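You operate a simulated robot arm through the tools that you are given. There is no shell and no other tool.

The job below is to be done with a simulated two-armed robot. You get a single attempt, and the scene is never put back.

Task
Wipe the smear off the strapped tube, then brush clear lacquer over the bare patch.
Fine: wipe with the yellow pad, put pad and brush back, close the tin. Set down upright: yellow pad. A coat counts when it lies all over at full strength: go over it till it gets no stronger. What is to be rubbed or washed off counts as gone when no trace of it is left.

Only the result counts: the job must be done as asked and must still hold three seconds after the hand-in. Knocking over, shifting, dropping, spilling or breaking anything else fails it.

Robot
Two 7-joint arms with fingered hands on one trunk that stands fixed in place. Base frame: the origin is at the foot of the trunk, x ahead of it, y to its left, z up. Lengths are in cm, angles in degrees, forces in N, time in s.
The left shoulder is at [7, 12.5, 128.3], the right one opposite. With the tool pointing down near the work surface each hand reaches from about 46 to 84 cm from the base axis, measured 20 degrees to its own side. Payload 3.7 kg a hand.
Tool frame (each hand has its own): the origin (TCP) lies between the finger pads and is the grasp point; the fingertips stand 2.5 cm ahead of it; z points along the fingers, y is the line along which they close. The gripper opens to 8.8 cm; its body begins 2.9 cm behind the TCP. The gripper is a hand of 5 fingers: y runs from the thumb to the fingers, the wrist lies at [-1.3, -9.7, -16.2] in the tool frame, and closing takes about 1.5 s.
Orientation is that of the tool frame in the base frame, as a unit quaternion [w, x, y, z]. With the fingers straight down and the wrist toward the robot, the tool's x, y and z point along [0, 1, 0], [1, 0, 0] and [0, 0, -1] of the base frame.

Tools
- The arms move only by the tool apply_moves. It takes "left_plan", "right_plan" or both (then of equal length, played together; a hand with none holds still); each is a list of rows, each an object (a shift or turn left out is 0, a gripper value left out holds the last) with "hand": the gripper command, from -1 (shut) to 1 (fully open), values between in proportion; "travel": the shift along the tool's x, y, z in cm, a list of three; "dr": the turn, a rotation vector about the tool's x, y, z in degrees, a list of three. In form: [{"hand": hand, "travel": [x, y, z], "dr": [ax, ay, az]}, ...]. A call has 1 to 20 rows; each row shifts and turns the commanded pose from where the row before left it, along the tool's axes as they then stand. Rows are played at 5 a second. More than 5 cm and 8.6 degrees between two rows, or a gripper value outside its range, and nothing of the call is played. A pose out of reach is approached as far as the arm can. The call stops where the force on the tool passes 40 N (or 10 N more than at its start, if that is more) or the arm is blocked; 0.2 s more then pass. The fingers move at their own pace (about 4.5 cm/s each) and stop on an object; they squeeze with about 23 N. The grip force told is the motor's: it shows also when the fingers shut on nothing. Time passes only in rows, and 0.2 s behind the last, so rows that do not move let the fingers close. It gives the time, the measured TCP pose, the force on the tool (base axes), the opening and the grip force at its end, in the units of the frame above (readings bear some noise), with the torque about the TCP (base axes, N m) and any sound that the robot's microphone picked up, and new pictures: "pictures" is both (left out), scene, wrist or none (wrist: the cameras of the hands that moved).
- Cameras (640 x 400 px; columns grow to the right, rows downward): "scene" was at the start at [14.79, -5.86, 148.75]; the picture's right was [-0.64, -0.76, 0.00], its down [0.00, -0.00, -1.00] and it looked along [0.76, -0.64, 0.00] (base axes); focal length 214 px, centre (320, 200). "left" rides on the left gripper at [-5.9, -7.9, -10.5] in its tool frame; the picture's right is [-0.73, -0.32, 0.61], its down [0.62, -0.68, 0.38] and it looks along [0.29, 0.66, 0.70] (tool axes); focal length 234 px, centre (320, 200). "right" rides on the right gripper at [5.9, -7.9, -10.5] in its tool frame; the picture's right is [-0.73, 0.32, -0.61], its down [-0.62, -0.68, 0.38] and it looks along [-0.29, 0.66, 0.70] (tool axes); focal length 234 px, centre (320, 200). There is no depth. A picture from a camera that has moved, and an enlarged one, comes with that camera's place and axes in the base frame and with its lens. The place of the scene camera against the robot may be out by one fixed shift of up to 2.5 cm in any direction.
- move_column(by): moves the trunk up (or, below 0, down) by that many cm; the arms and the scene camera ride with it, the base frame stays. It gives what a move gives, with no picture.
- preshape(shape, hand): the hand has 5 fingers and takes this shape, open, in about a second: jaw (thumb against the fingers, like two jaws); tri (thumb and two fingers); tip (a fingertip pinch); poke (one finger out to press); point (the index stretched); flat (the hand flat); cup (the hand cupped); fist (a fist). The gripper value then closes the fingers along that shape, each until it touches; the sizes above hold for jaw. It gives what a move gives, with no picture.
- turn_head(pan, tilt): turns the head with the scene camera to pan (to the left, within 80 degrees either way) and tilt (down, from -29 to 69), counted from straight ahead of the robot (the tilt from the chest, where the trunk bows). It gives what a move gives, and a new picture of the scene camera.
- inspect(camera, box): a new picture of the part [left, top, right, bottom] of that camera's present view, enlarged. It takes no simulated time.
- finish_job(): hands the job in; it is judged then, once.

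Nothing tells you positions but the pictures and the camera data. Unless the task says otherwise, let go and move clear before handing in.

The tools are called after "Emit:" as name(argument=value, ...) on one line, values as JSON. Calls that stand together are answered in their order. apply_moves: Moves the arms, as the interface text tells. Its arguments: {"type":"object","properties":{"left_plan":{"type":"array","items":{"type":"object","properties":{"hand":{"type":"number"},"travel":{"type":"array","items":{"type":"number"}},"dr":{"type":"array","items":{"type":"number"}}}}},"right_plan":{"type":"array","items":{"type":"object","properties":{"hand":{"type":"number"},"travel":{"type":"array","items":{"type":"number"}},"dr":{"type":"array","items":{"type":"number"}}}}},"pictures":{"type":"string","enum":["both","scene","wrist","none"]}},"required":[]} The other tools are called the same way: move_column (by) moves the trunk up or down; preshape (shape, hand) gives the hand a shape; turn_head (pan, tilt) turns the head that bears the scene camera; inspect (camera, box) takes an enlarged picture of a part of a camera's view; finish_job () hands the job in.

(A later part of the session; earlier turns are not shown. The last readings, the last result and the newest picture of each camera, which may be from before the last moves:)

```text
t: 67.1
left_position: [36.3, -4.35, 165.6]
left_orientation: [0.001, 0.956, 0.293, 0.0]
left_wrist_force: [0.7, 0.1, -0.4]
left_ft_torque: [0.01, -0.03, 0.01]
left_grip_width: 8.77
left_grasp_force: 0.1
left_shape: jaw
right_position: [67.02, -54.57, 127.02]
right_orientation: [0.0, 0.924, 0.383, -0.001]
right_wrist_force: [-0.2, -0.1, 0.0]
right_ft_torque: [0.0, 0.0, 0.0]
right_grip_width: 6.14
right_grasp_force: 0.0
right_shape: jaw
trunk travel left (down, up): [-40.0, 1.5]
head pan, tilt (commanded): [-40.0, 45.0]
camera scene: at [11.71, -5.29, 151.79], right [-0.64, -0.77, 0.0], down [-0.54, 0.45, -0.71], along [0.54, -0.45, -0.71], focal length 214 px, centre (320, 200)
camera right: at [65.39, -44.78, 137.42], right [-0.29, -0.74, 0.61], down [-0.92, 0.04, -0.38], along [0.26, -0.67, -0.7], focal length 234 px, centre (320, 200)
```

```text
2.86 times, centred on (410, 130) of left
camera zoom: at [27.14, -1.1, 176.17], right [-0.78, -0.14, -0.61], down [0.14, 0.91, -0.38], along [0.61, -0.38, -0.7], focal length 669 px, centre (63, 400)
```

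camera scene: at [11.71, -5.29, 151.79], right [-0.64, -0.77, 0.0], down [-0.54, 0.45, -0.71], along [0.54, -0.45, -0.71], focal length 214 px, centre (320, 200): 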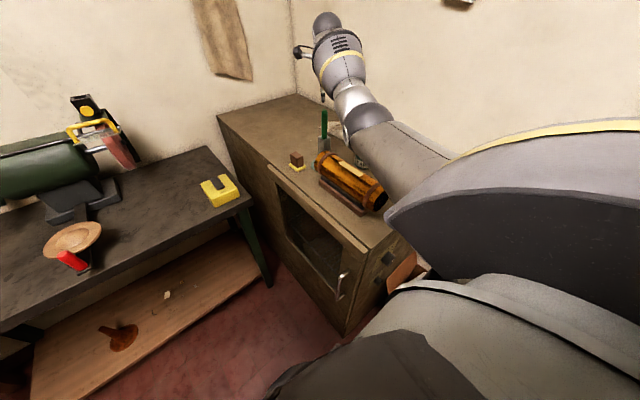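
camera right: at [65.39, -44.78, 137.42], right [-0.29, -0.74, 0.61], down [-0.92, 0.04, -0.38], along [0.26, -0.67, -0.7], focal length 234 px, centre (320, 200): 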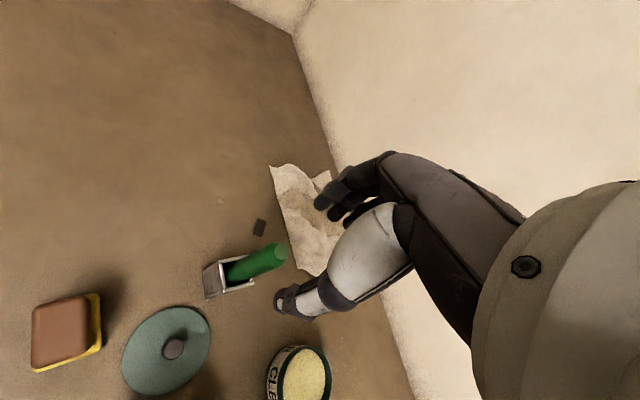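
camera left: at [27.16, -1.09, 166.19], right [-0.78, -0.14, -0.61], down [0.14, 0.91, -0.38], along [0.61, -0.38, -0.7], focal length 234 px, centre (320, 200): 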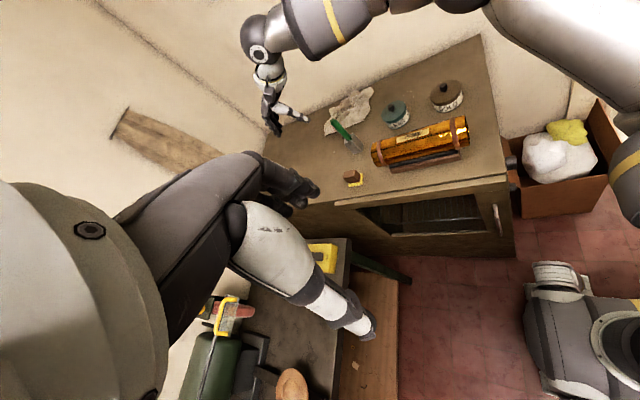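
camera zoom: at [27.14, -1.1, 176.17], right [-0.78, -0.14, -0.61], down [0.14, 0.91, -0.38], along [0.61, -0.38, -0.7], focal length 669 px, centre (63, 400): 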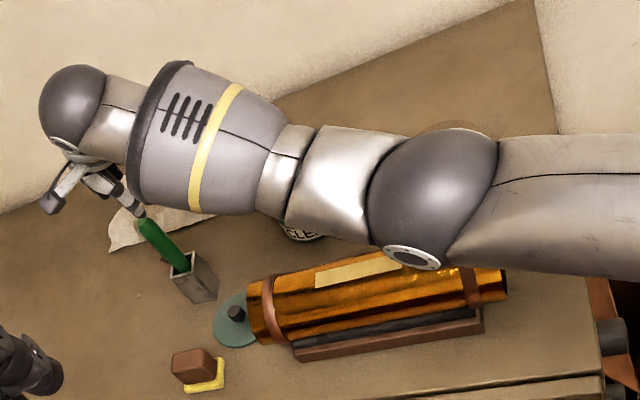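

The hand reaches here comfortably. The handle top is at ≈[67.3,-55.5,119.9] with the brush vertical. I'll align and come down around it.

Emit:
apply_moves(right_plan=[{"travel": [-0.46, 0.86, 1]}, {"travel": [0, 0, 2]}, {"travel": [0, 0, 1.5]}, {}, {}], pictures="none")

Emit:
inspect(camera="right", box=[200, 150, 400, 350])

Emit:
inspect(camera="scene", box=[290, 40, 370, 150])

Emit:
inspect(camera="left", box=[320, 80, 440, 180])

```text
t: 68.3
left_position: [36.34, -4.42, 165.61]
left_orientation: [0.001, 0.956, 0.293, 0.001]
left_wrist_force: [0.5, -0.5, 0.1]
left_ft_torque: [-0.01, -0.03, -0.01]
left_grip_width: 8.77
left_grasp_force: 0.1
left_shape: jaw
right_position: [67.11, -55.5, 122.52]
right_orientation: [0.0, 0.924, 0.382, 0.001]
right_wrist_force: [-0.7, -0.1, -1.2]
right_ft_torque: [0.0, 0.01, -0.01]
right_grip_width: 6.15
right_grasp_force: 0.1
right_shape: jaw
trunk travel left (down, up): [-40.0, 1.5]
head pan, tilt (commanded): [-40.0, 45.0]
```

```text
2.00 times, centred on (300, 250) of right
camera zoom: at [65.65, -45.67, 132.9], right [-0.29, -0.74, 0.61], down [-0.92, 0.04, -0.38], along [0.26, -0.67, -0.7], focal length 468 px, centre (360, 100)
```

zoom: 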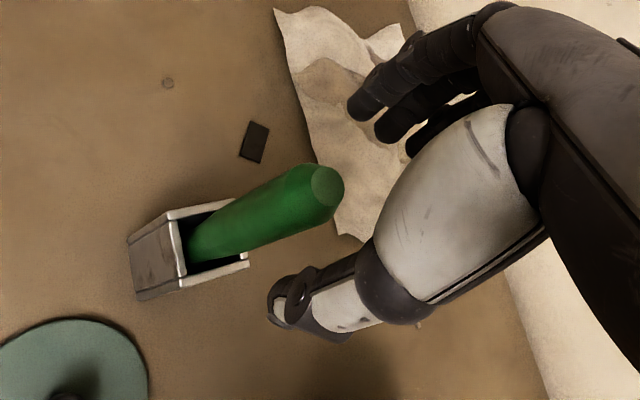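

```text
3.64 times, centred on (330, 95) of scene
camera zoom: at [11.7, -5.29, 151.79], right [-0.64, -0.77, 0.0], down [-0.54, 0.45, -0.71], along [0.54, -0.45, -0.71], focal length 780 px, centre (284, 582)
```

zoom: 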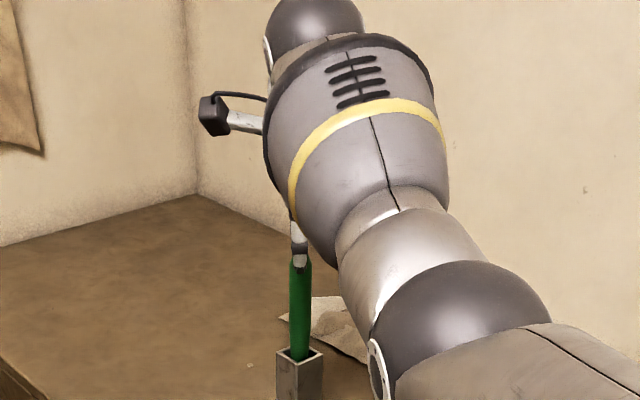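

```text
4.00 times, centred on (380, 130) of left
camera zoom: at [27.13, -1.11, 176.17], right [-0.78, -0.14, -0.61], down [0.14, 0.91, -0.38], along [0.61, -0.38, -0.7], focal length 937 px, centre (80, 480)
```

zoom: 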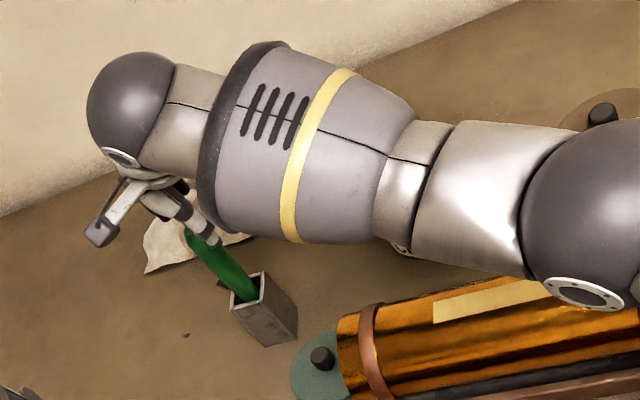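

Aligned to within 2 mm. Descending to grip height and closing on the handle.

Emit:
apply_moves(right_plan=[{"travel": [0.07, 0.2, 1.5]}, {"travel": [0, 0, 1.5]}, {"travel": [0, 0, 1.5]}, {"travel": [0, 0, 0.4]}, {}], pictures="none")

Emit:
inspect(camera="right", box=[200, 150, 400, 350])

Emit:
inspect(camera="left", box=[320, 80, 480, 200])

```text
t: 69.5
left_position: [36.29, -4.26, 165.65]
left_orientation: [0.0, 0.956, 0.293, 0.0]
left_wrist_force: [0.3, 0.1, 0.6]
left_ft_torque: [0.01, 0.02, -0.02]
left_grip_width: 8.78
left_grasp_force: 0.1
left_shape: jaw
right_position: [67.41, -55.67, 117.63]
right_orientation: [0.0, 0.924, 0.383, -0.001]
right_wrist_force: [0.0, -0.4, 0.2]
right_ft_torque: [0.0, 0.0, 0.04]
right_grip_width: 6.13
right_grasp_force: 0.0
right_shape: jaw
trunk travel left (down, up): [-40.0, 1.5]
head pan, tilt (commanded): [-40.0, 45.0]
```

```text
2.00 times, centred on (300, 250) of right
camera zoom: at [65.9, -45.8, 128.08], right [-0.29, -0.74, 0.61], down [-0.92, 0.04, -0.38], along [0.26, -0.67, -0.7], focal length 468 px, centre (360, 100)
```

zoom: 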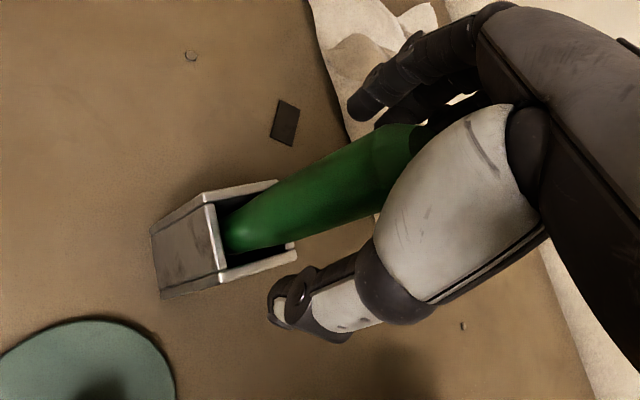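

```text
3.33 times, centred on (400, 140) of left
camera zoom: at [27.13, -1.1, 176.17], right [-0.78, -0.14, -0.61], down [0.14, 0.91, -0.38], along [0.61, -0.38, -0.7], focal length 781 px, centre (53, 400)
```

zoom: 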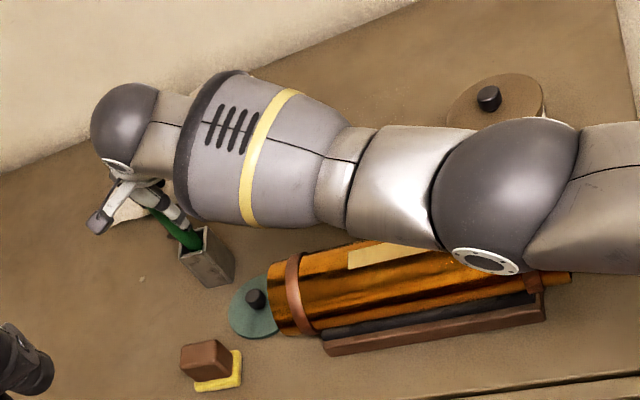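

The handle lies between thumb and fingers. Closing.

Emit:
apply_moves(right_plan=[{"hand": 0.2}, {"hand": 0}, {"hand": -0.2}, {"hand": -0.4}, {"hand": -0.6}, {"hand": -0.8}, {"hand": -1}, {"hand": -1}, {"hand": -1}, {"hand": -1}], pictures="none")

Emit:
inspect(camera="right", box=[200, 150, 400, 350])

```text
t: 71.7
left_position: [36.25, -4.34, 165.62]
left_orientation: [0.0, 0.956, 0.292, 0.0]
left_wrist_force: [0.6, -0.4, -0.3]
left_ft_torque: [-0.01, -0.02, -0.01]
left_grip_width: 8.78
left_grasp_force: 0.1
left_shape: jaw
right_position: [67.41, -55.53, 117.7]
right_orientation: [0.0, 0.924, 0.382, 0.0]
right_wrist_force: [0.6, 0.6, 0.2]
right_ft_torque: [-0.01, 0.0, -0.02]
right_grip_width: 1.53
right_grasp_force: 23.2
right_shape: jaw
trunk travel left (down, up): [-40.0, 1.5]
head pan, tilt (commanded): [-40.0, 45.0]
```

```text
2.00 times, centred on (300, 250) of right
camera zoom: at [65.91, -45.8, 128.08], right [-0.29, -0.74, 0.61], down [-0.92, 0.04, -0.38], along [0.26, -0.67, -0.7], focal length 468 px, centre (360, 100)
```

zoom: 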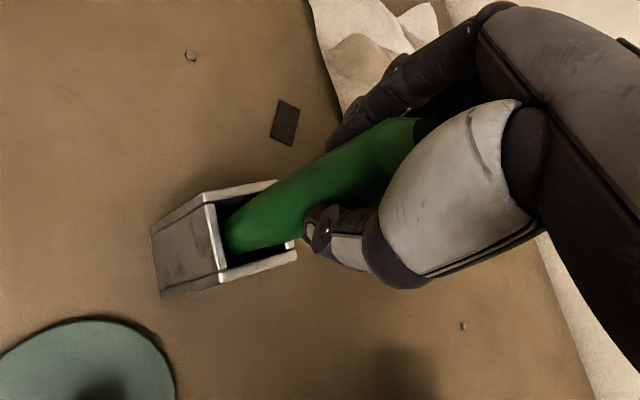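

Handle gripped (1.53 cm) without moving the holder. Lifting slowly straight up.

Emit:
apply_moves(right_plan=[{"travel": [0, 0, -1]}, {"travel": [0, 0, -1.5]}, {"travel": [0, 0, -1.5]}, {}], pictures="none")

Emit:
inspect(camera="right", box=[160, 150, 400, 380])

Emit:
inspect(camera="left", box=[320, 80, 480, 200])

```text
t: 72.7
left_position: [36.28, -4.39, 165.74]
left_orientation: [0.0, 0.956, 0.292, 0.0]
left_wrist_force: [-0.3, -0.1, -1.0]
left_ft_torque: [0.02, 0.02, -0.01]
left_grip_width: 8.78
left_grasp_force: 0.0
left_shape: jaw
right_position: [67.47, -55.52, 121.72]
right_orientation: [0.0, 0.924, 0.382, -0.001]
right_wrist_force: [0.4, 0.0, -0.5]
right_ft_torque: [-0.02, 0.03, -0.02]
right_grip_width: 1.55
right_grasp_force: 23.3
right_shape: jaw
trunk travel left (down, up): [-40.0, 1.5]
head pan, tilt (commanded): [-40.0, 45.0]
```

```text
1.74 times, centred on (280, 265) of right
camera zoom: at [65.88, -45.81, 132.12], right [-0.29, -0.74, 0.61], down [-0.92, 0.04, -0.38], along [0.26, -0.67, -0.7], focal length 407 px, centre (390, 87)
```

zoom: 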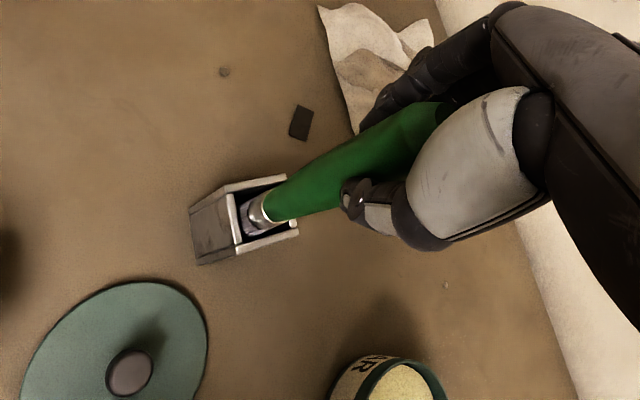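

```text
3.33 times, centred on (400, 140) of left
camera zoom: at [27.14, -1.12, 176.17], right [-0.78, -0.14, -0.61], down [0.14, 0.91, -0.38], along [0.61, -0.38, -0.7], focal length 781 px, centre (53, 400)
```

zoom: 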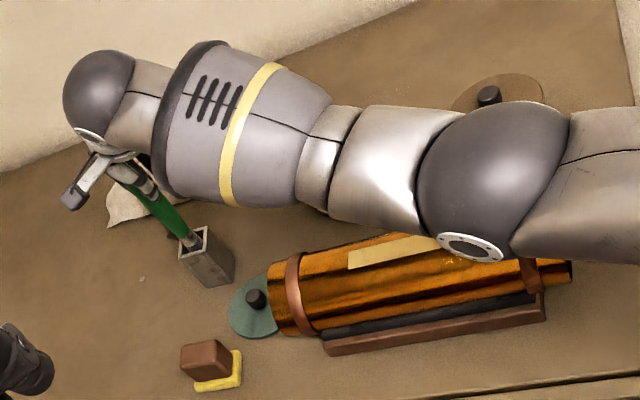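

The brush slides up cleanly. I'll continue lifting it fully out.

Emit:
apply_moves(right_plan=[{"travel": [0, 0, -1.5]}, {"travel": [0, 0, -1.5]}, {"travel": [0, 0, -2]}, {"travel": [0, 0, -2]}, {}], pictures="scene")

Emit:
inspect(camera="right", box=[160, 150, 400, 380])

Emit:
inspect(camera="left", box=[320, 80, 480, 200])

Emit:
inspect(camera="scene", box=[280, 30, 380, 160])

```text
t: 73.9
left_position: [36.33, -4.35, 165.57]
left_orientation: [0.0, 0.956, 0.292, -0.001]
left_wrist_force: [0.8, 0.1, 0.0]
left_ft_torque: [0.03, -0.01, -0.02]
left_grip_width: 8.78
left_grasp_force: 0.0
left_shape: jaw
right_position: [67.24, -55.71, 128.62]
right_orientation: [-0.001, 0.924, 0.383, 0.0]
right_wrist_force: [-0.7, -0.3, -0.9]
right_ft_torque: [-0.02, 0.04, 0.0]
right_grip_width: 1.55
right_grasp_force: 22.3
right_shape: jaw
trunk travel left (down, up): [-40.0, 1.5]
head pan, tilt (commanded): [-40.0, 45.0]
camera scene: at [11.72, -5.31, 151.78], right [-0.64, -0.77, 0.0], down [-0.54, 0.45, -0.71], along [0.54, -0.45, -0.71], focal length 214 px, centre (320, 200)
```

scene: 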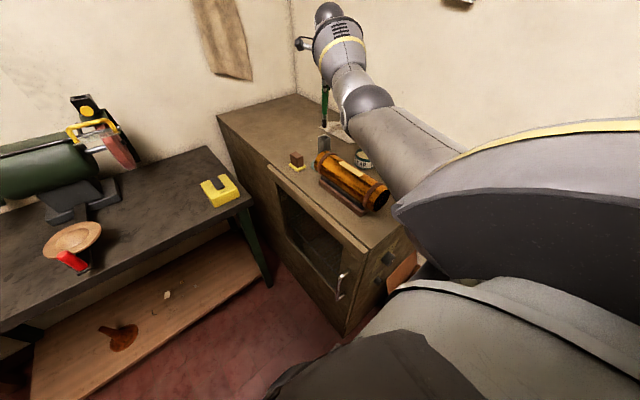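

```text
1.74 times, centred on (280, 265) of right
camera zoom: at [65.85, -45.82, 139.06], right [-0.28, -0.74, 0.61], down [-0.92, 0.04, -0.38], along [0.26, -0.67, -0.7], focal length 407 px, centre (390, 87)
```

zoom: 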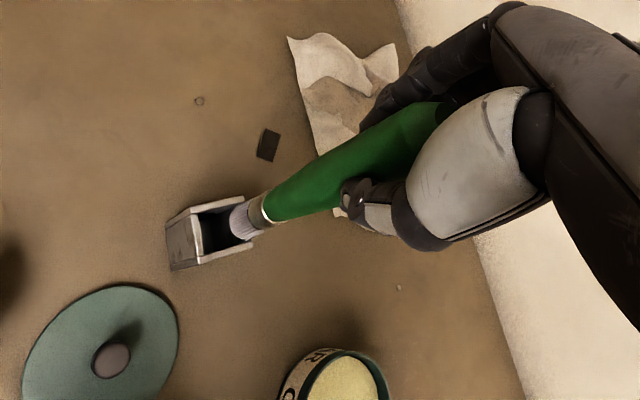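

```text
3.33 times, centred on (400, 140) of left
camera zoom: at [27.15, -1.13, 176.17], right [-0.78, -0.14, -0.61], down [0.14, 0.91, -0.38], along [0.61, -0.38, -0.7], focal length 781 px, centre (53, 400)
```

zoom: 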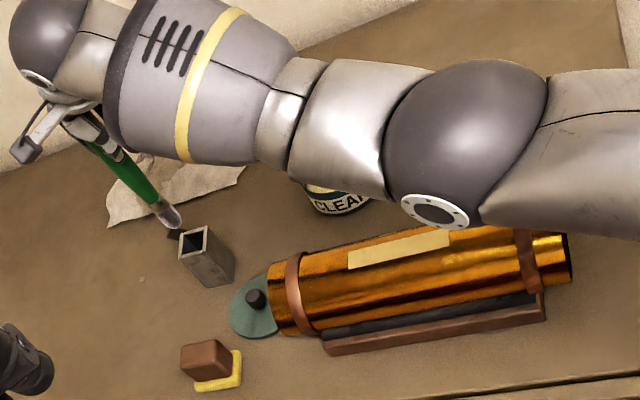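

```text
3.08 times, centred on (330, 95) of scene
camera zoom: at [11.72, -5.31, 151.78], right [-0.64, -0.77, 0.0], down [-0.54, 0.45, -0.71], along [0.54, -0.45, -0.71], focal length 660 px, centre (289, 523)
```

zoom: 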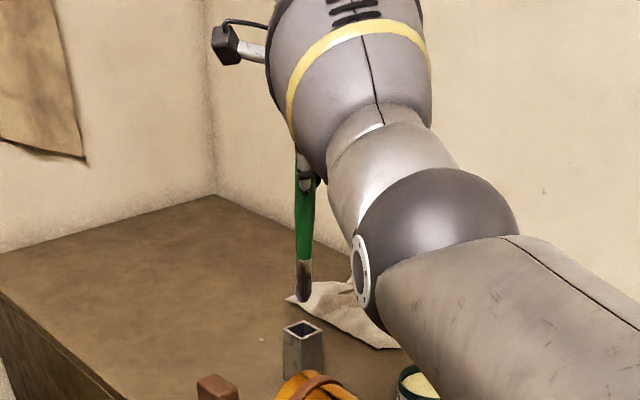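

The brush is out; its tip is about 15.3 cm below the TCP. I'll carry it over the open CLEAR tin.

Emit:
apply_moves(right_plan=[{"travel": [-4, -1.5, 0]}, {"travel": [-4, -1.5, 0]}, {"travel": [-4, -1.5, 0]}, {"travel": [-3.95, -1.45, 0]}, {}, {}])

Emit:
inspect(camera="right", box=[160, 150, 400, 380])

Emit:
inspect(camera="left", box=[340, 50, 500, 180])

Emit:
inspect(camera="scene", box=[310, 50, 430, 180])

```text
t: 75.3
left_position: [36.21, -4.46, 165.65]
left_orientation: [0.0, 0.956, 0.292, 0.0]
left_wrist_force: [-1.5, -0.4, -0.2]
left_ft_torque: [-0.02, -0.01, 0.01]
left_grip_width: 8.76
left_grasp_force: 0.0
left_shape: jaw
right_position: [51.79, -62.75, 128.57]
right_orientation: [0.001, 0.924, 0.383, 0.0]
right_wrist_force: [-0.3, -0.2, -0.6]
right_ft_torque: [-0.01, 0.03, 0.0]
right_grip_width: 1.52
right_grasp_force: 23.0
right_shape: jaw
trunk travel left (down, up): [-40.0, 1.5]
head pan, tilt (commanded): [-40.0, 45.0]
camera scene: at [11.64, -5.34, 151.79], right [-0.64, -0.77, 0.0], down [-0.54, 0.46, -0.71], along [0.54, -0.45, -0.71], focal length 214 px, centre (320, 200)
camera right: at [50.22, -52.97, 139.05], right [-0.29, -0.74, 0.61], down [-0.92, 0.04, -0.38], along [0.26, -0.67, -0.7], focal length 234 px, centre (320, 200)
```

scene: 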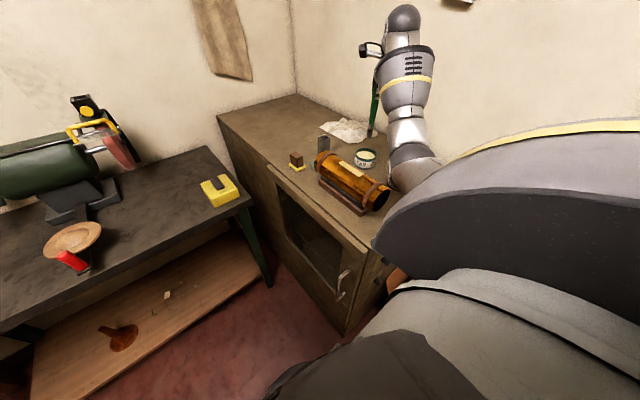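
right: 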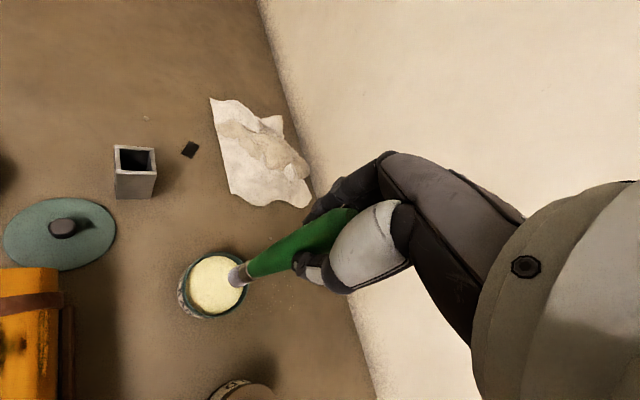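

```text
1.74 times, centred on (280, 265) of right
camera zoom: at [50.22, -52.97, 139.05], right [-0.29, -0.74, 0.61], down [-0.92, 0.04, -0.38], along [0.26, -0.67, -0.7], focal length 407 px, centre (390, 87)
```

zoom: 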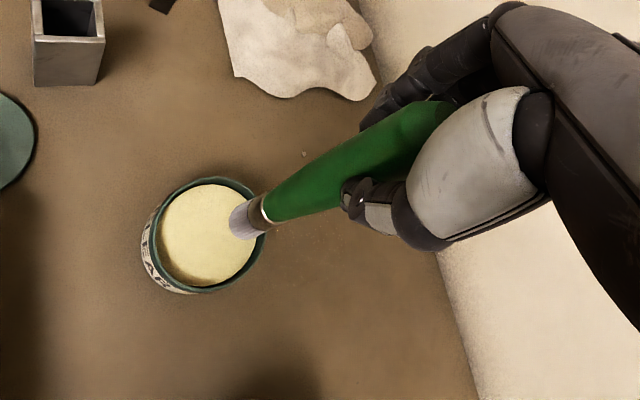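

```text
3.08 times, centred on (420, 115) of left
camera zoom: at [27.05, -1.17, 176.19], right [-0.78, -0.14, -0.61], down [0.14, 0.91, -0.38], along [0.61, -0.38, -0.7], focal length 720 px, centre (12, 462)
```

zoom: 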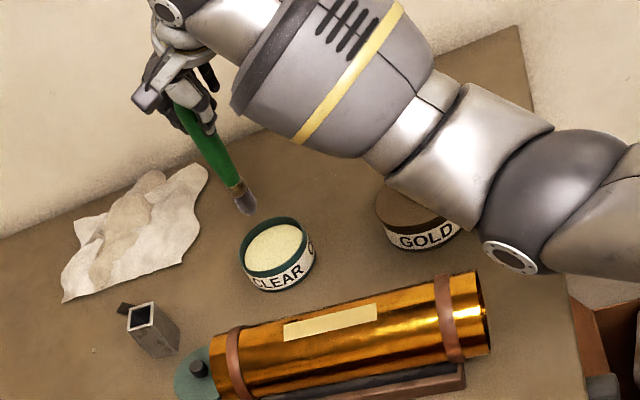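

```text
3.08 times, centred on (370, 115) of scene
camera zoom: at [11.64, -5.34, 151.79], right [-0.64, -0.77, 0.0], down [-0.54, 0.46, -0.71], along [0.54, -0.45, -0.71], focal length 660 px, centre (166, 462)
```

zoom: 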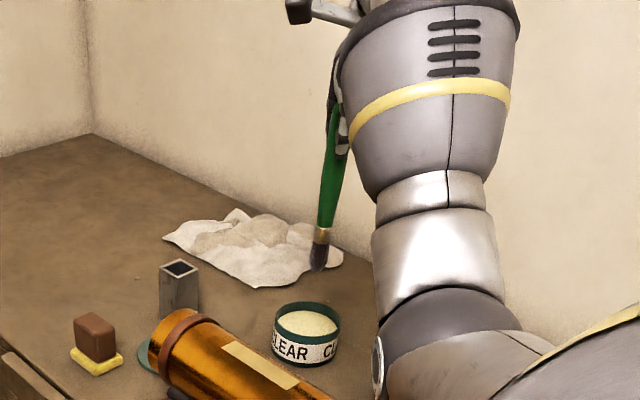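

The brush hangs vertically over the tin's centre. I'll dip it carefully.

Emit:
apply_moves(right_plan=[{"travel": [0.05, -0.3, 1.5]}, {"travel": [0, 0, 2]}, {"travel": [0, 0, 2]}, {"travel": [0, 0, 1.5]}, {"travel": [0, 0, 1]}, {}], pictures="none")

Emit:
inspect(camera="right", box=[160, 150, 400, 380])

Emit:
inspect(camera="left", box=[370, 80, 470, 160])

Emit:
inspect(camera="scene", box=[330, 90, 410, 180])

```text
t: 76.7
left_position: [36.19, -4.43, 165.6]
left_orientation: [0.001, 0.956, 0.293, 0.0]
left_wrist_force: [-0.3, 0.0, -0.4]
left_ft_torque: [0.0, -0.03, 0.0]
left_grip_width: 8.76
left_grasp_force: 0.0
left_shape: jaw
right_position: [51.64, -62.36, 120.56]
right_orientation: [0.0, 0.924, 0.383, 0.0]
right_wrist_force: [0.2, -0.5, -1.1]
right_ft_torque: [-0.02, 0.0, 0.0]
right_grip_width: 1.54
right_grasp_force: 23.4
right_shape: jaw
trunk travel left (down, up): [-40.0, 1.5]
head pan, tilt (commanded): [-40.0, 45.0]
```

```text
1.74 times, centred on (280, 265) of right
camera zoom: at [50.16, -52.64, 131.09], right [-0.29, -0.74, 0.61], down [-0.92, 0.04, -0.38], along [0.26, -0.67, -0.7], focal length 407 px, centre (390, 87)
```

zoom: 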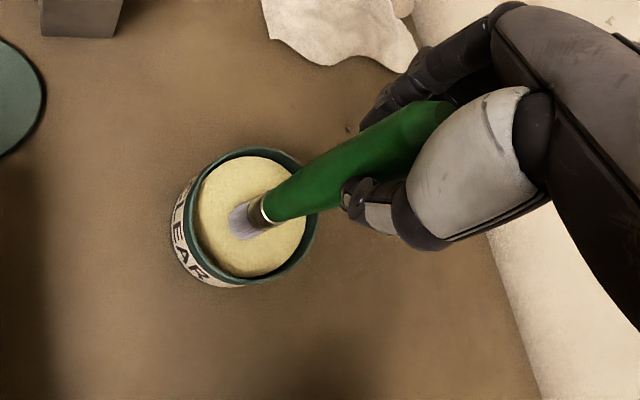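

```text
5.00 times, centred on (420, 120) of left
camera zoom: at [27.12, -1.11, 176.18], right [-0.78, -0.14, -0.61], down [0.14, 0.91, -0.38], along [0.61, -0.38, -0.7], focal length 1171 px, centre (-180, 600)
```

zoom: 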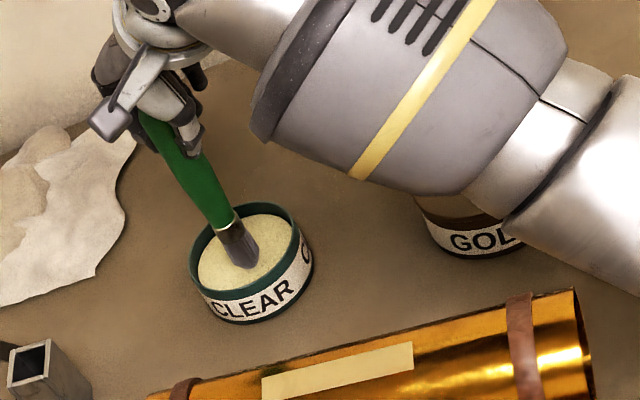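

```text
4.44 times, centred on (370, 135) of scene
camera zoom: at [11.69, -5.29, 151.79], right [-0.64, -0.77, 0.0], down [-0.54, 0.45, -0.71], along [0.54, -0.45, -0.71], focal length 953 px, centre (98, 489)
```

zoom: 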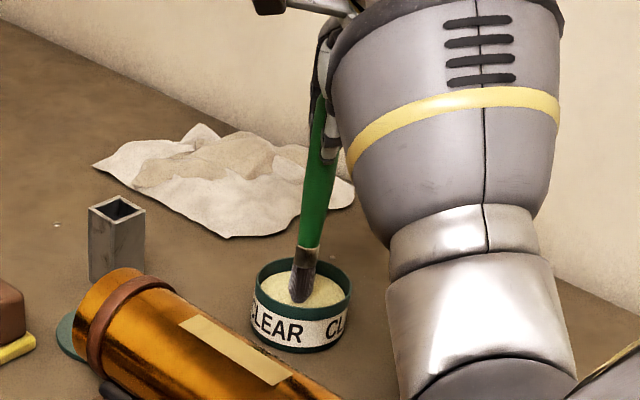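

The bristle tip is about at the lacquer surface. Dipping a bit further.

Emit:
apply_moves(right_plan=[{"travel": [0, 0, 0.6]}, {"travel": [0, 0, 0.6]}, {}, {}], pictures="none")

Emit:
inspect(camera="right", box=[220, 210, 340, 310])

Emit:
inspect(camera="scene", box=[340, 130, 390, 175])

```text
t: 77.7
left_position: [35.91, -3.92, 165.82]
left_orientation: [0.003, 0.956, 0.292, 0.001]
left_wrist_force: [0.1, 0.6, 0.1]
left_ft_torque: [-0.01, -0.01, -0.01]
left_grip_width: 8.74
left_grasp_force: 0.0
left_shape: jaw
right_position: [51.51, -62.32, 120.18]
right_orientation: [0.005, 0.924, 0.382, 0.003]
right_wrist_force: [-1.6, 0.3, 35.1]
right_ft_torque: [-0.11, -0.1, -0.01]
right_grip_width: 1.82
right_grasp_force: 22.8
right_shape: jaw
trunk travel left (down, up): [-40.0, 1.5]
head pan, tilt (commanded): [-40.0, 45.0]
```

```text
4.00 times, centred on (280, 260) of right
camera zoom: at [49.88, -52.34, 130.49], right [-0.29, -0.74, 0.61], down [-0.92, 0.04, -0.39], along [0.27, -0.68, -0.69], focal length 937 px, centre (480, -40)
```

zoom: 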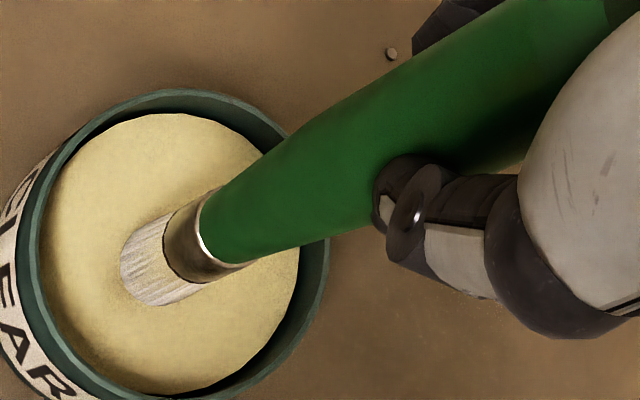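

```text
8.89 times, centred on (365, 152) of scene
camera zoom: at [11.36, -4.9, 151.84], right [-0.64, -0.77, 0.0], down [-0.54, 0.45, -0.71], along [0.54, -0.46, -0.7], focal length 1906 px, centre (-80, 622)
```

zoom: 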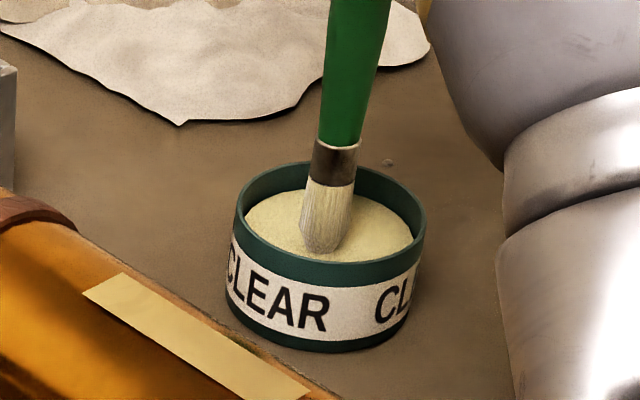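

The brush hit firm resistance at the lacquer surface (35 N), so I'll back off immediately; the bristles now look loaded.

Emit:
apply_moves(right_plan=[{"travel": [0, 0, -0.6]}, {"travel": [0, 0, -0.6]}, {"travel": [0, 0, -1.5]}, {"travel": [0, 0, -2]}, {}], pictures="none")

Emit:
inspect(camera="right", box=[200, 190, 340, 310])

Emit:
inspect(camera="scene", box=[330, 100, 400, 175])

Emit:
inspect(camera="left", box=[370, 80, 470, 160])

```text
t: 78.9
left_position: [36.37, -4.42, 165.61]
left_orientation: [0.0, 0.956, 0.292, 0.0]
left_wrist_force: [0.3, 0.4, -0.2]
left_ft_torque: [0.01, 0.01, 0.01]
left_grip_width: 8.76
left_grasp_force: 0.1
left_shape: jaw
right_position: [51.77, -62.49, 124.18]
right_orientation: [0.0, 0.924, 0.383, 0.0]
right_wrist_force: [-0.2, 0.5, -0.8]
right_ft_torque: [0.02, 0.02, -0.01]
right_grip_width: 1.66
right_grasp_force: 23.0
right_shape: jaw
trunk travel left (down, up): [-40.0, 1.5]
head pan, tilt (commanded): [-40.0, 45.0]
```

```text
3.33 times, centred on (270, 250) of right
camera zoom: at [50.25, -52.69, 134.56], right [-0.28, -0.74, 0.61], down [-0.92, 0.04, -0.38], along [0.26, -0.67, -0.7], focal length 781 px, centre (487, 33)
```

zoom: 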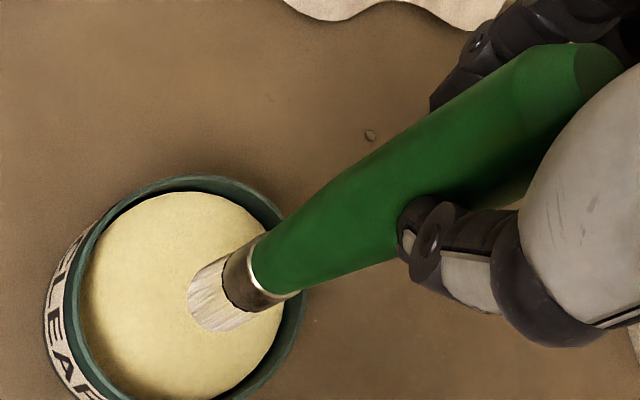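

```text
5.33 times, centred on (365, 138) of scene
camera zoom: at [11.73, -5.32, 151.78], right [-0.64, -0.77, 0.0], down [-0.54, 0.45, -0.71], along [0.54, -0.45, -0.71], focal length 1144 px, centre (80, 533)
```

zoom: 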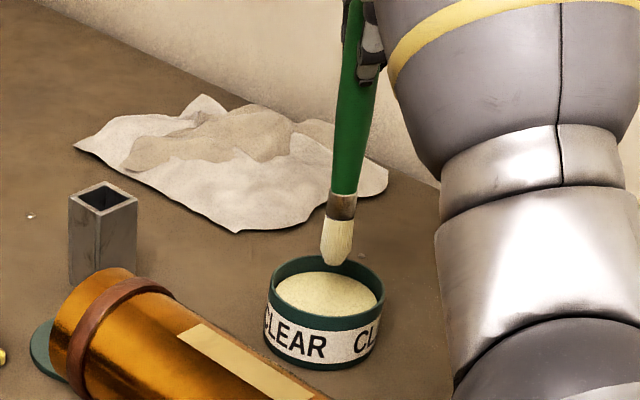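

```text
5.00 times, centred on (420, 120) of left
camera zoom: at [27.16, -1.14, 176.16], right [-0.78, -0.14, -0.61], down [0.14, 0.91, -0.38], along [0.61, -0.38, -0.7], focal length 1171 px, centre (-180, 600)
```

zoom: 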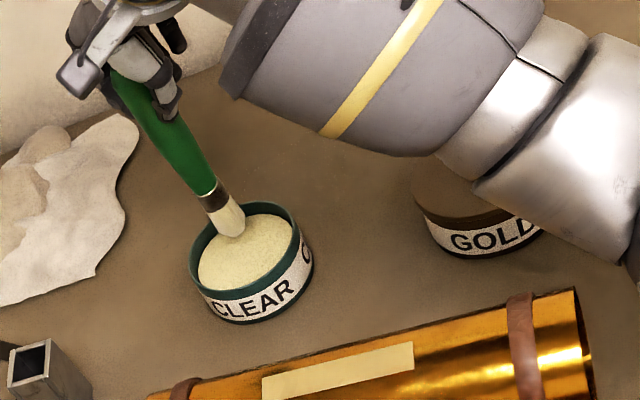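

The bristles are loaded with lacquer and the tin hasn't moved. I'll raise the brush, carry it over the tube and yaw the hand back so strokes run along its strong axis.

Emit:
apply_moves(right_plan=[{"travel": [0, 0, -1.5]}, {"travel": [0, 0, -2]}, {"travel": [0, 0, -2]}, {"travel": [0, 0, -1]}, {"travel": [2.39, -3.52, 0]}, {"travel": [2.39, -3.52, 0]}, {"travel": [2.39, -3.52, 0]}, {"travel": [2.38, -3.51, 0]}, {"dr": [0, 0, -7.5]}, {"dr": [0, 0, -7.5]}, {"dr": [0, 0, -7.5]}, {"dr": [0, 0, -7.5]}, {"dr": [0, 0, -7.5]}, {"dr": [0, 0, -7.5]}, {}, {}])

Emit:
inspect(camera="left", box=[360, 60, 500, 180])

Emit:
inspect(camera="scene", box=[310, 80, 430, 200])

Emit:
inspect(camera="right", box=[140, 150, 380, 380])

```text
t: 82.3
left_position: [36.33, -4.44, 165.71]
left_orientation: [0.0, 0.956, 0.293, 0.0]
left_wrist_force: [0.5, -0.3, 0.6]
left_ft_torque: [-0.04, 0.01, 0.03]
left_grip_width: 8.79
left_grasp_force: 0.1
left_shape: jaw
right_position: [48.47, -45.87, 130.73]
right_orientation: [0.0, 0.707, 0.707, 0.0]
right_wrist_force: [-0.9, 0.0, -0.9]
right_ft_torque: [-0.02, -0.03, 0.02]
right_grip_width: 1.63
right_grasp_force: 23.3
right_shape: jaw
trunk travel left (down, up): [-40.0, 1.5]
head pan, tilt (commanded): [-40.0, 45.0]
camera scene: at [11.7, -5.31, 151.79], right [-0.64, -0.77, 0.0], down [-0.54, 0.45, -0.71], along [0.54, -0.45, -0.71], focal length 214 px, centre (320, 200)
camera right: at [40.51, -39.83, 141.07], right [0.32, -0.73, 0.61], down [-0.68, -0.62, -0.38], along [0.66, -0.29, -0.7], focal length 234 px, centre (320, 200)
```

scene: 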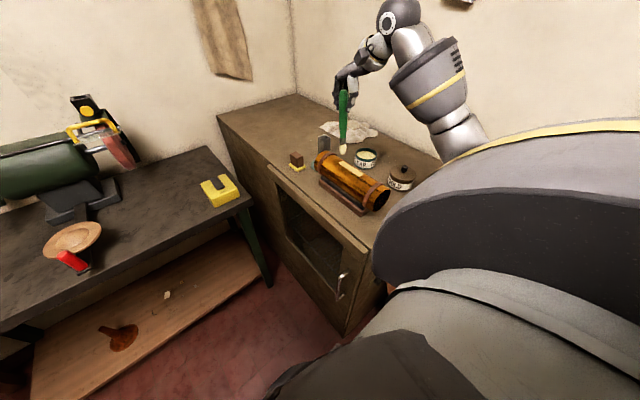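
right: 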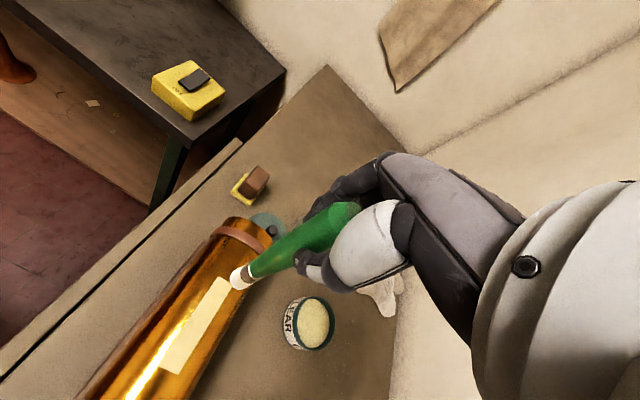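

```text
3.33 times, centred on (430, 120) of left
camera zoom: at [27.13, -1.13, 176.17], right [-0.78, -0.14, -0.61], down [0.14, 0.91, -0.38], along [0.61, -0.38, -0.7], focal length 781 px, centre (-47, 467)
```

zoom: 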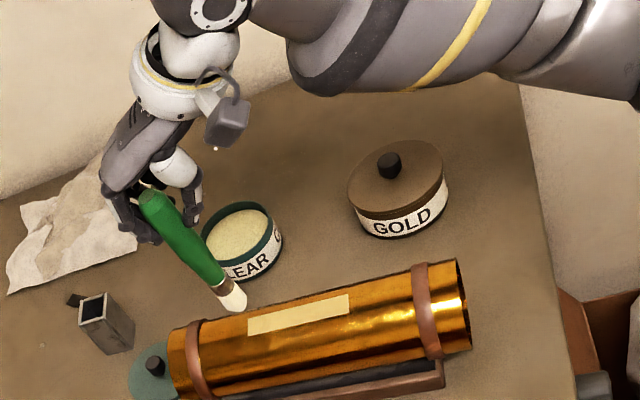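

```text
3.33 times, centred on (370, 140) of scene
camera zoom: at [11.7, -5.31, 151.79], right [-0.64, -0.77, 0.0], down [-0.54, 0.45, -0.71], along [0.54, -0.45, -0.71], focal length 715 px, centre (153, 400)
```

zoom: 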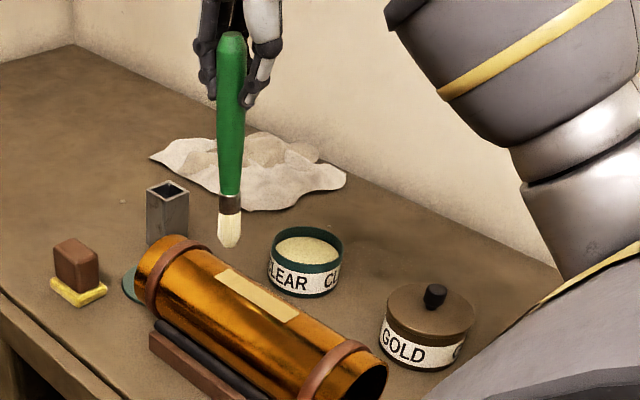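

```text
1.74 times, centred on (260, 265) of right
camera zoom: at [40.51, -39.83, 141.07], right [0.32, -0.73, 0.61], down [-0.68, -0.62, -0.38], along [0.66, -0.29, -0.7], focal length 407 px, centre (424, 87)
```

zoom: 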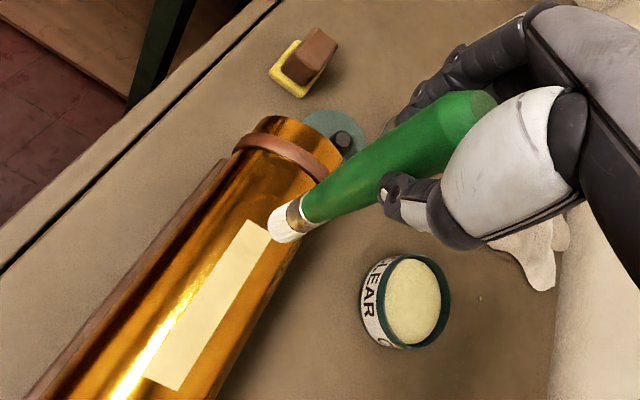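

Good view of brush and patch (patch x≈39.5–48.6, y≈-44.75…-46.75). I'll lower the brush at the far end of the patch in small steps until it just touches.

Emit:
apply_moves(right_plan=[{"travel": [-0.1, 0, 1.5]}, {"travel": [0, 0, 1.2]}, {"travel": [0, 0, 0.5]}, {}], pictures="none")

Emit:
inspect(camera="right", box=[180, 210, 320, 330])

Emit:
inspect(camera="scene", box=[320, 120, 400, 180])

```text
t: 83.3
left_position: [36.3, -4.41, 165.64]
left_orientation: [0.001, 0.956, 0.293, 0.0]
left_wrist_force: [-0.8, 0.1, -0.5]
left_ft_torque: [0.01, 0.01, -0.03]
left_grip_width: 8.77
left_grasp_force: 0.0
left_shape: jaw
right_position: [48.57, -45.92, 127.58]
right_orientation: [0.001, 0.707, 0.707, 0.0]
right_wrist_force: [0.8, -0.3, 6.3]
right_ft_torque: [0.02, -0.02, 0.03]
right_grip_width: 1.62
right_grasp_force: 23.0
right_shape: jaw
trunk travel left (down, up): [-40.0, 1.5]
head pan, tilt (commanded): [-40.0, 45.0]
```

```text
3.33 times, centred on (250, 270) of right
camera zoom: at [40.48, -39.87, 137.97], right [0.32, -0.73, 0.61], down [-0.68, -0.62, -0.38], along [0.66, -0.29, -0.69], focal length 781 px, centre (553, -33)
```

zoom: 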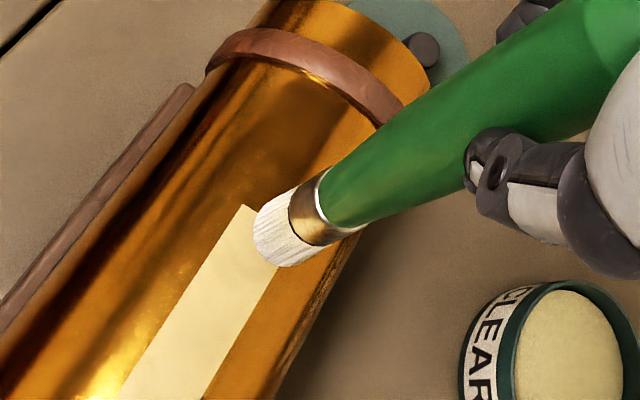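

```text
6.67 times, centred on (360, 150) of scene
camera zoom: at [11.67, -5.26, 151.8], right [-0.64, -0.77, 0.0], down [-0.54, 0.45, -0.71], along [0.54, -0.45, -0.71], focal length 1430 px, centre (53, 533)
```

zoom: 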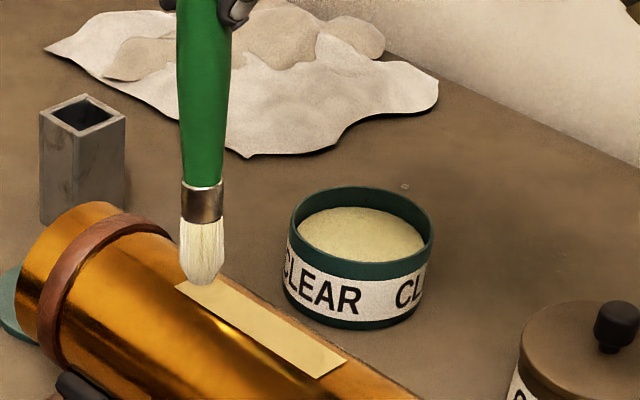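

Contact at about 6 N. I'll ease off a touch and make a first stroke along the patch.

Emit:
apply_moves(right_plan=[{"travel": [0, 0, -0.05]}, {"travel": [0, -1, 0]}, {"travel": [0, -1, 0]}, {"travel": [0, -1, 0]}, {"travel": [0, -1, 0]}, {"travel": [0, -1, 0]}, {"travel": [0, -1, 0]}, {"travel": [0, -1, 0]}, {"travel": [0, -1, 0]}, {"travel": [0, -0.4, 0]}, {}], pictures="none")

Emit:
inspect(camera="right", box=[180, 210, 320, 330])

Emit:
inspect(camera="scene", box=[330, 130, 410, 190])

Emit:
inspect(camera="left", box=[380, 100, 460, 180])

```text
t: 85.7
left_position: [36.35, -4.27, 165.61]
left_orientation: [0.001, 0.956, 0.292, -0.001]
left_wrist_force: [-0.6, 0.2, 0.5]
left_ft_torque: [0.01, 0.02, -0.01]
left_grip_width: 8.75
left_grasp_force: 0.1
left_shape: jaw
right_position: [40.24, -45.74, 127.57]
right_orientation: [0.0, 0.707, 0.707, 0.0]
right_wrist_force: [1.6, 0.0, 4.3]
right_ft_torque: [0.02, -0.32, -0.03]
right_grip_width: 1.62
right_grasp_force: 23.1
right_shape: jaw
trunk travel left (down, up): [-40.0, 1.5]
head pan, tilt (commanded): [-40.0, 45.0]
```

```text
3.33 times, centred on (250, 270) of right
camera zoom: at [32.12, -39.87, 137.98], right [0.32, -0.73, 0.61], down [-0.68, -0.62, -0.38], along [0.66, -0.29, -0.7], focal length 781 px, centre (553, -33)
```

zoom: 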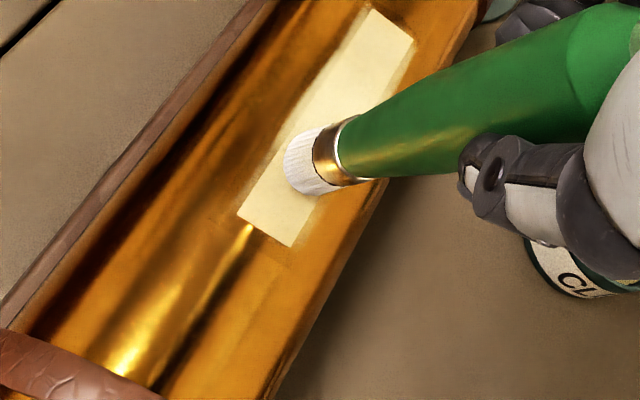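

```text
6.67 times, centred on (370, 160) of scene
camera zoom: at [11.7, -5.26, 151.79], right [-0.64, -0.77, 0.0], down [-0.54, 0.45, -0.71], along [0.54, -0.45, -0.71], focal length 1430 px, centre (-13, 467)
```

zoom: 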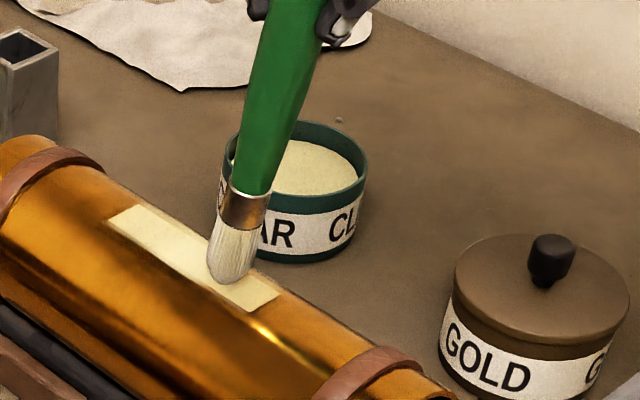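

```text
5.00 times, centred on (420, 140) of left
camera zoom: at [27.13, -1.07, 176.17], right [-0.78, -0.14, -0.61], down [0.14, 0.91, -0.38], along [0.61, -0.38, -0.7], focal length 1171 px, centre (-180, 500)
```

zoom: 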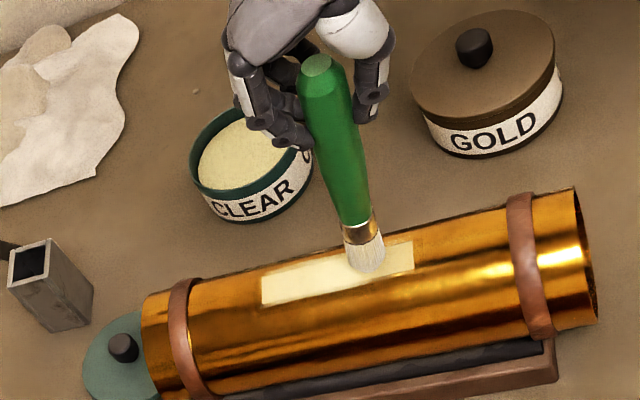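

The coat is visibly going on; the brush leans slightly, trailing the stroke. I'll continue past the near end, then look at coverage.

Emit:
apply_moves(right_plan=[{"travel": [0, -1, 0]}, {"travel": [0, -1, 0]}, {}], pictures="none")

Emit:
inspect(camera="left", box=[395, 130, 455, 170])

Emit:
inspect(camera="scene", box=[340, 145, 400, 185])

Emit:
inspect(camera="right", box=[180, 190, 320, 310])

```text
t: 86.5
left_position: [36.28, -4.29, 165.66]
left_orientation: [0.001, 0.956, 0.293, -0.001]
left_wrist_force: [0.5, 0.0, 0.1]
left_ft_torque: [-0.02, -0.04, 0.01]
left_grip_width: 8.76
left_grasp_force: 0.1
left_shape: jaw
right_position: [38.08, -45.79, 127.52]
right_orientation: [0.0, 0.708, 0.707, 0.001]
right_wrist_force: [1.5, -0.6, 3.9]
right_ft_torque: [-0.02, -0.26, 0.0]
right_grip_width: 1.59
right_grasp_force: 23.5
right_shape: jaw
trunk travel left (down, up): [-40.0, 1.5]
head pan, tilt (commanded): [-40.0, 45.0]
```

```text
10.00 times, centred on (425, 150) of left
camera zoom: at [27.14, -1.06, 176.17], right [-0.78, -0.14, -0.61], down [0.14, 0.91, -0.38], along [0.61, -0.38, -0.7], focal length 2342 px, centre (-730, 700)
```

zoom: 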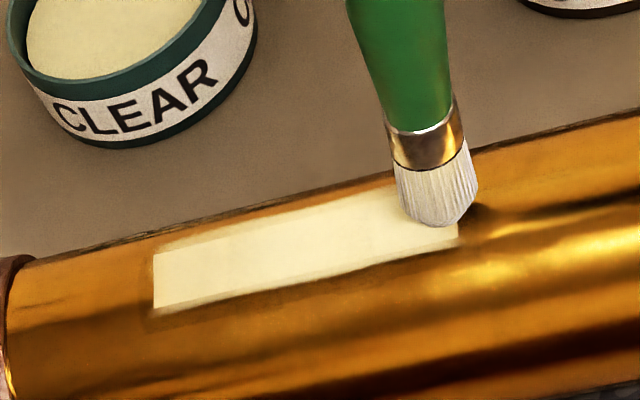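

```text
10.00 times, centred on (370, 165) of scene
camera zoom: at [11.71, -5.25, 151.79], right [-0.64, -0.77, 0.0], down [-0.54, 0.45, -0.71], along [0.54, -0.45, -0.71], focal length 2145 px, centre (-180, 550)
```

zoom: 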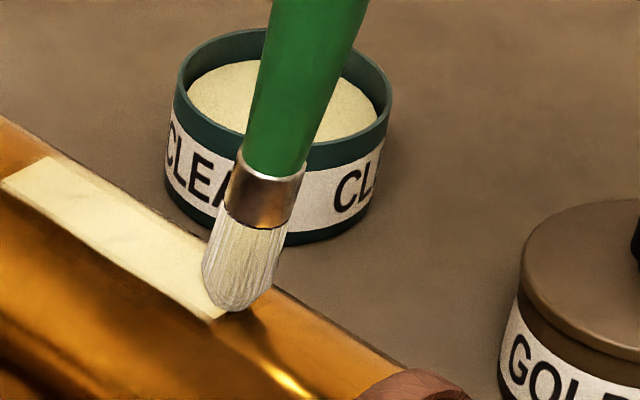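

```text
3.33 times, centred on (250, 250) of right
camera zoom: at [30.11, -39.87, 137.98], right [0.32, -0.73, 0.61], down [-0.68, -0.62, -0.38], along [0.66, -0.29, -0.7], focal length 781 px, centre (553, 33)
```

zoom: 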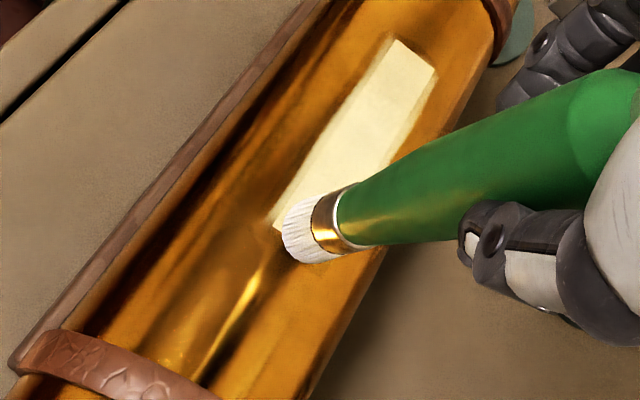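

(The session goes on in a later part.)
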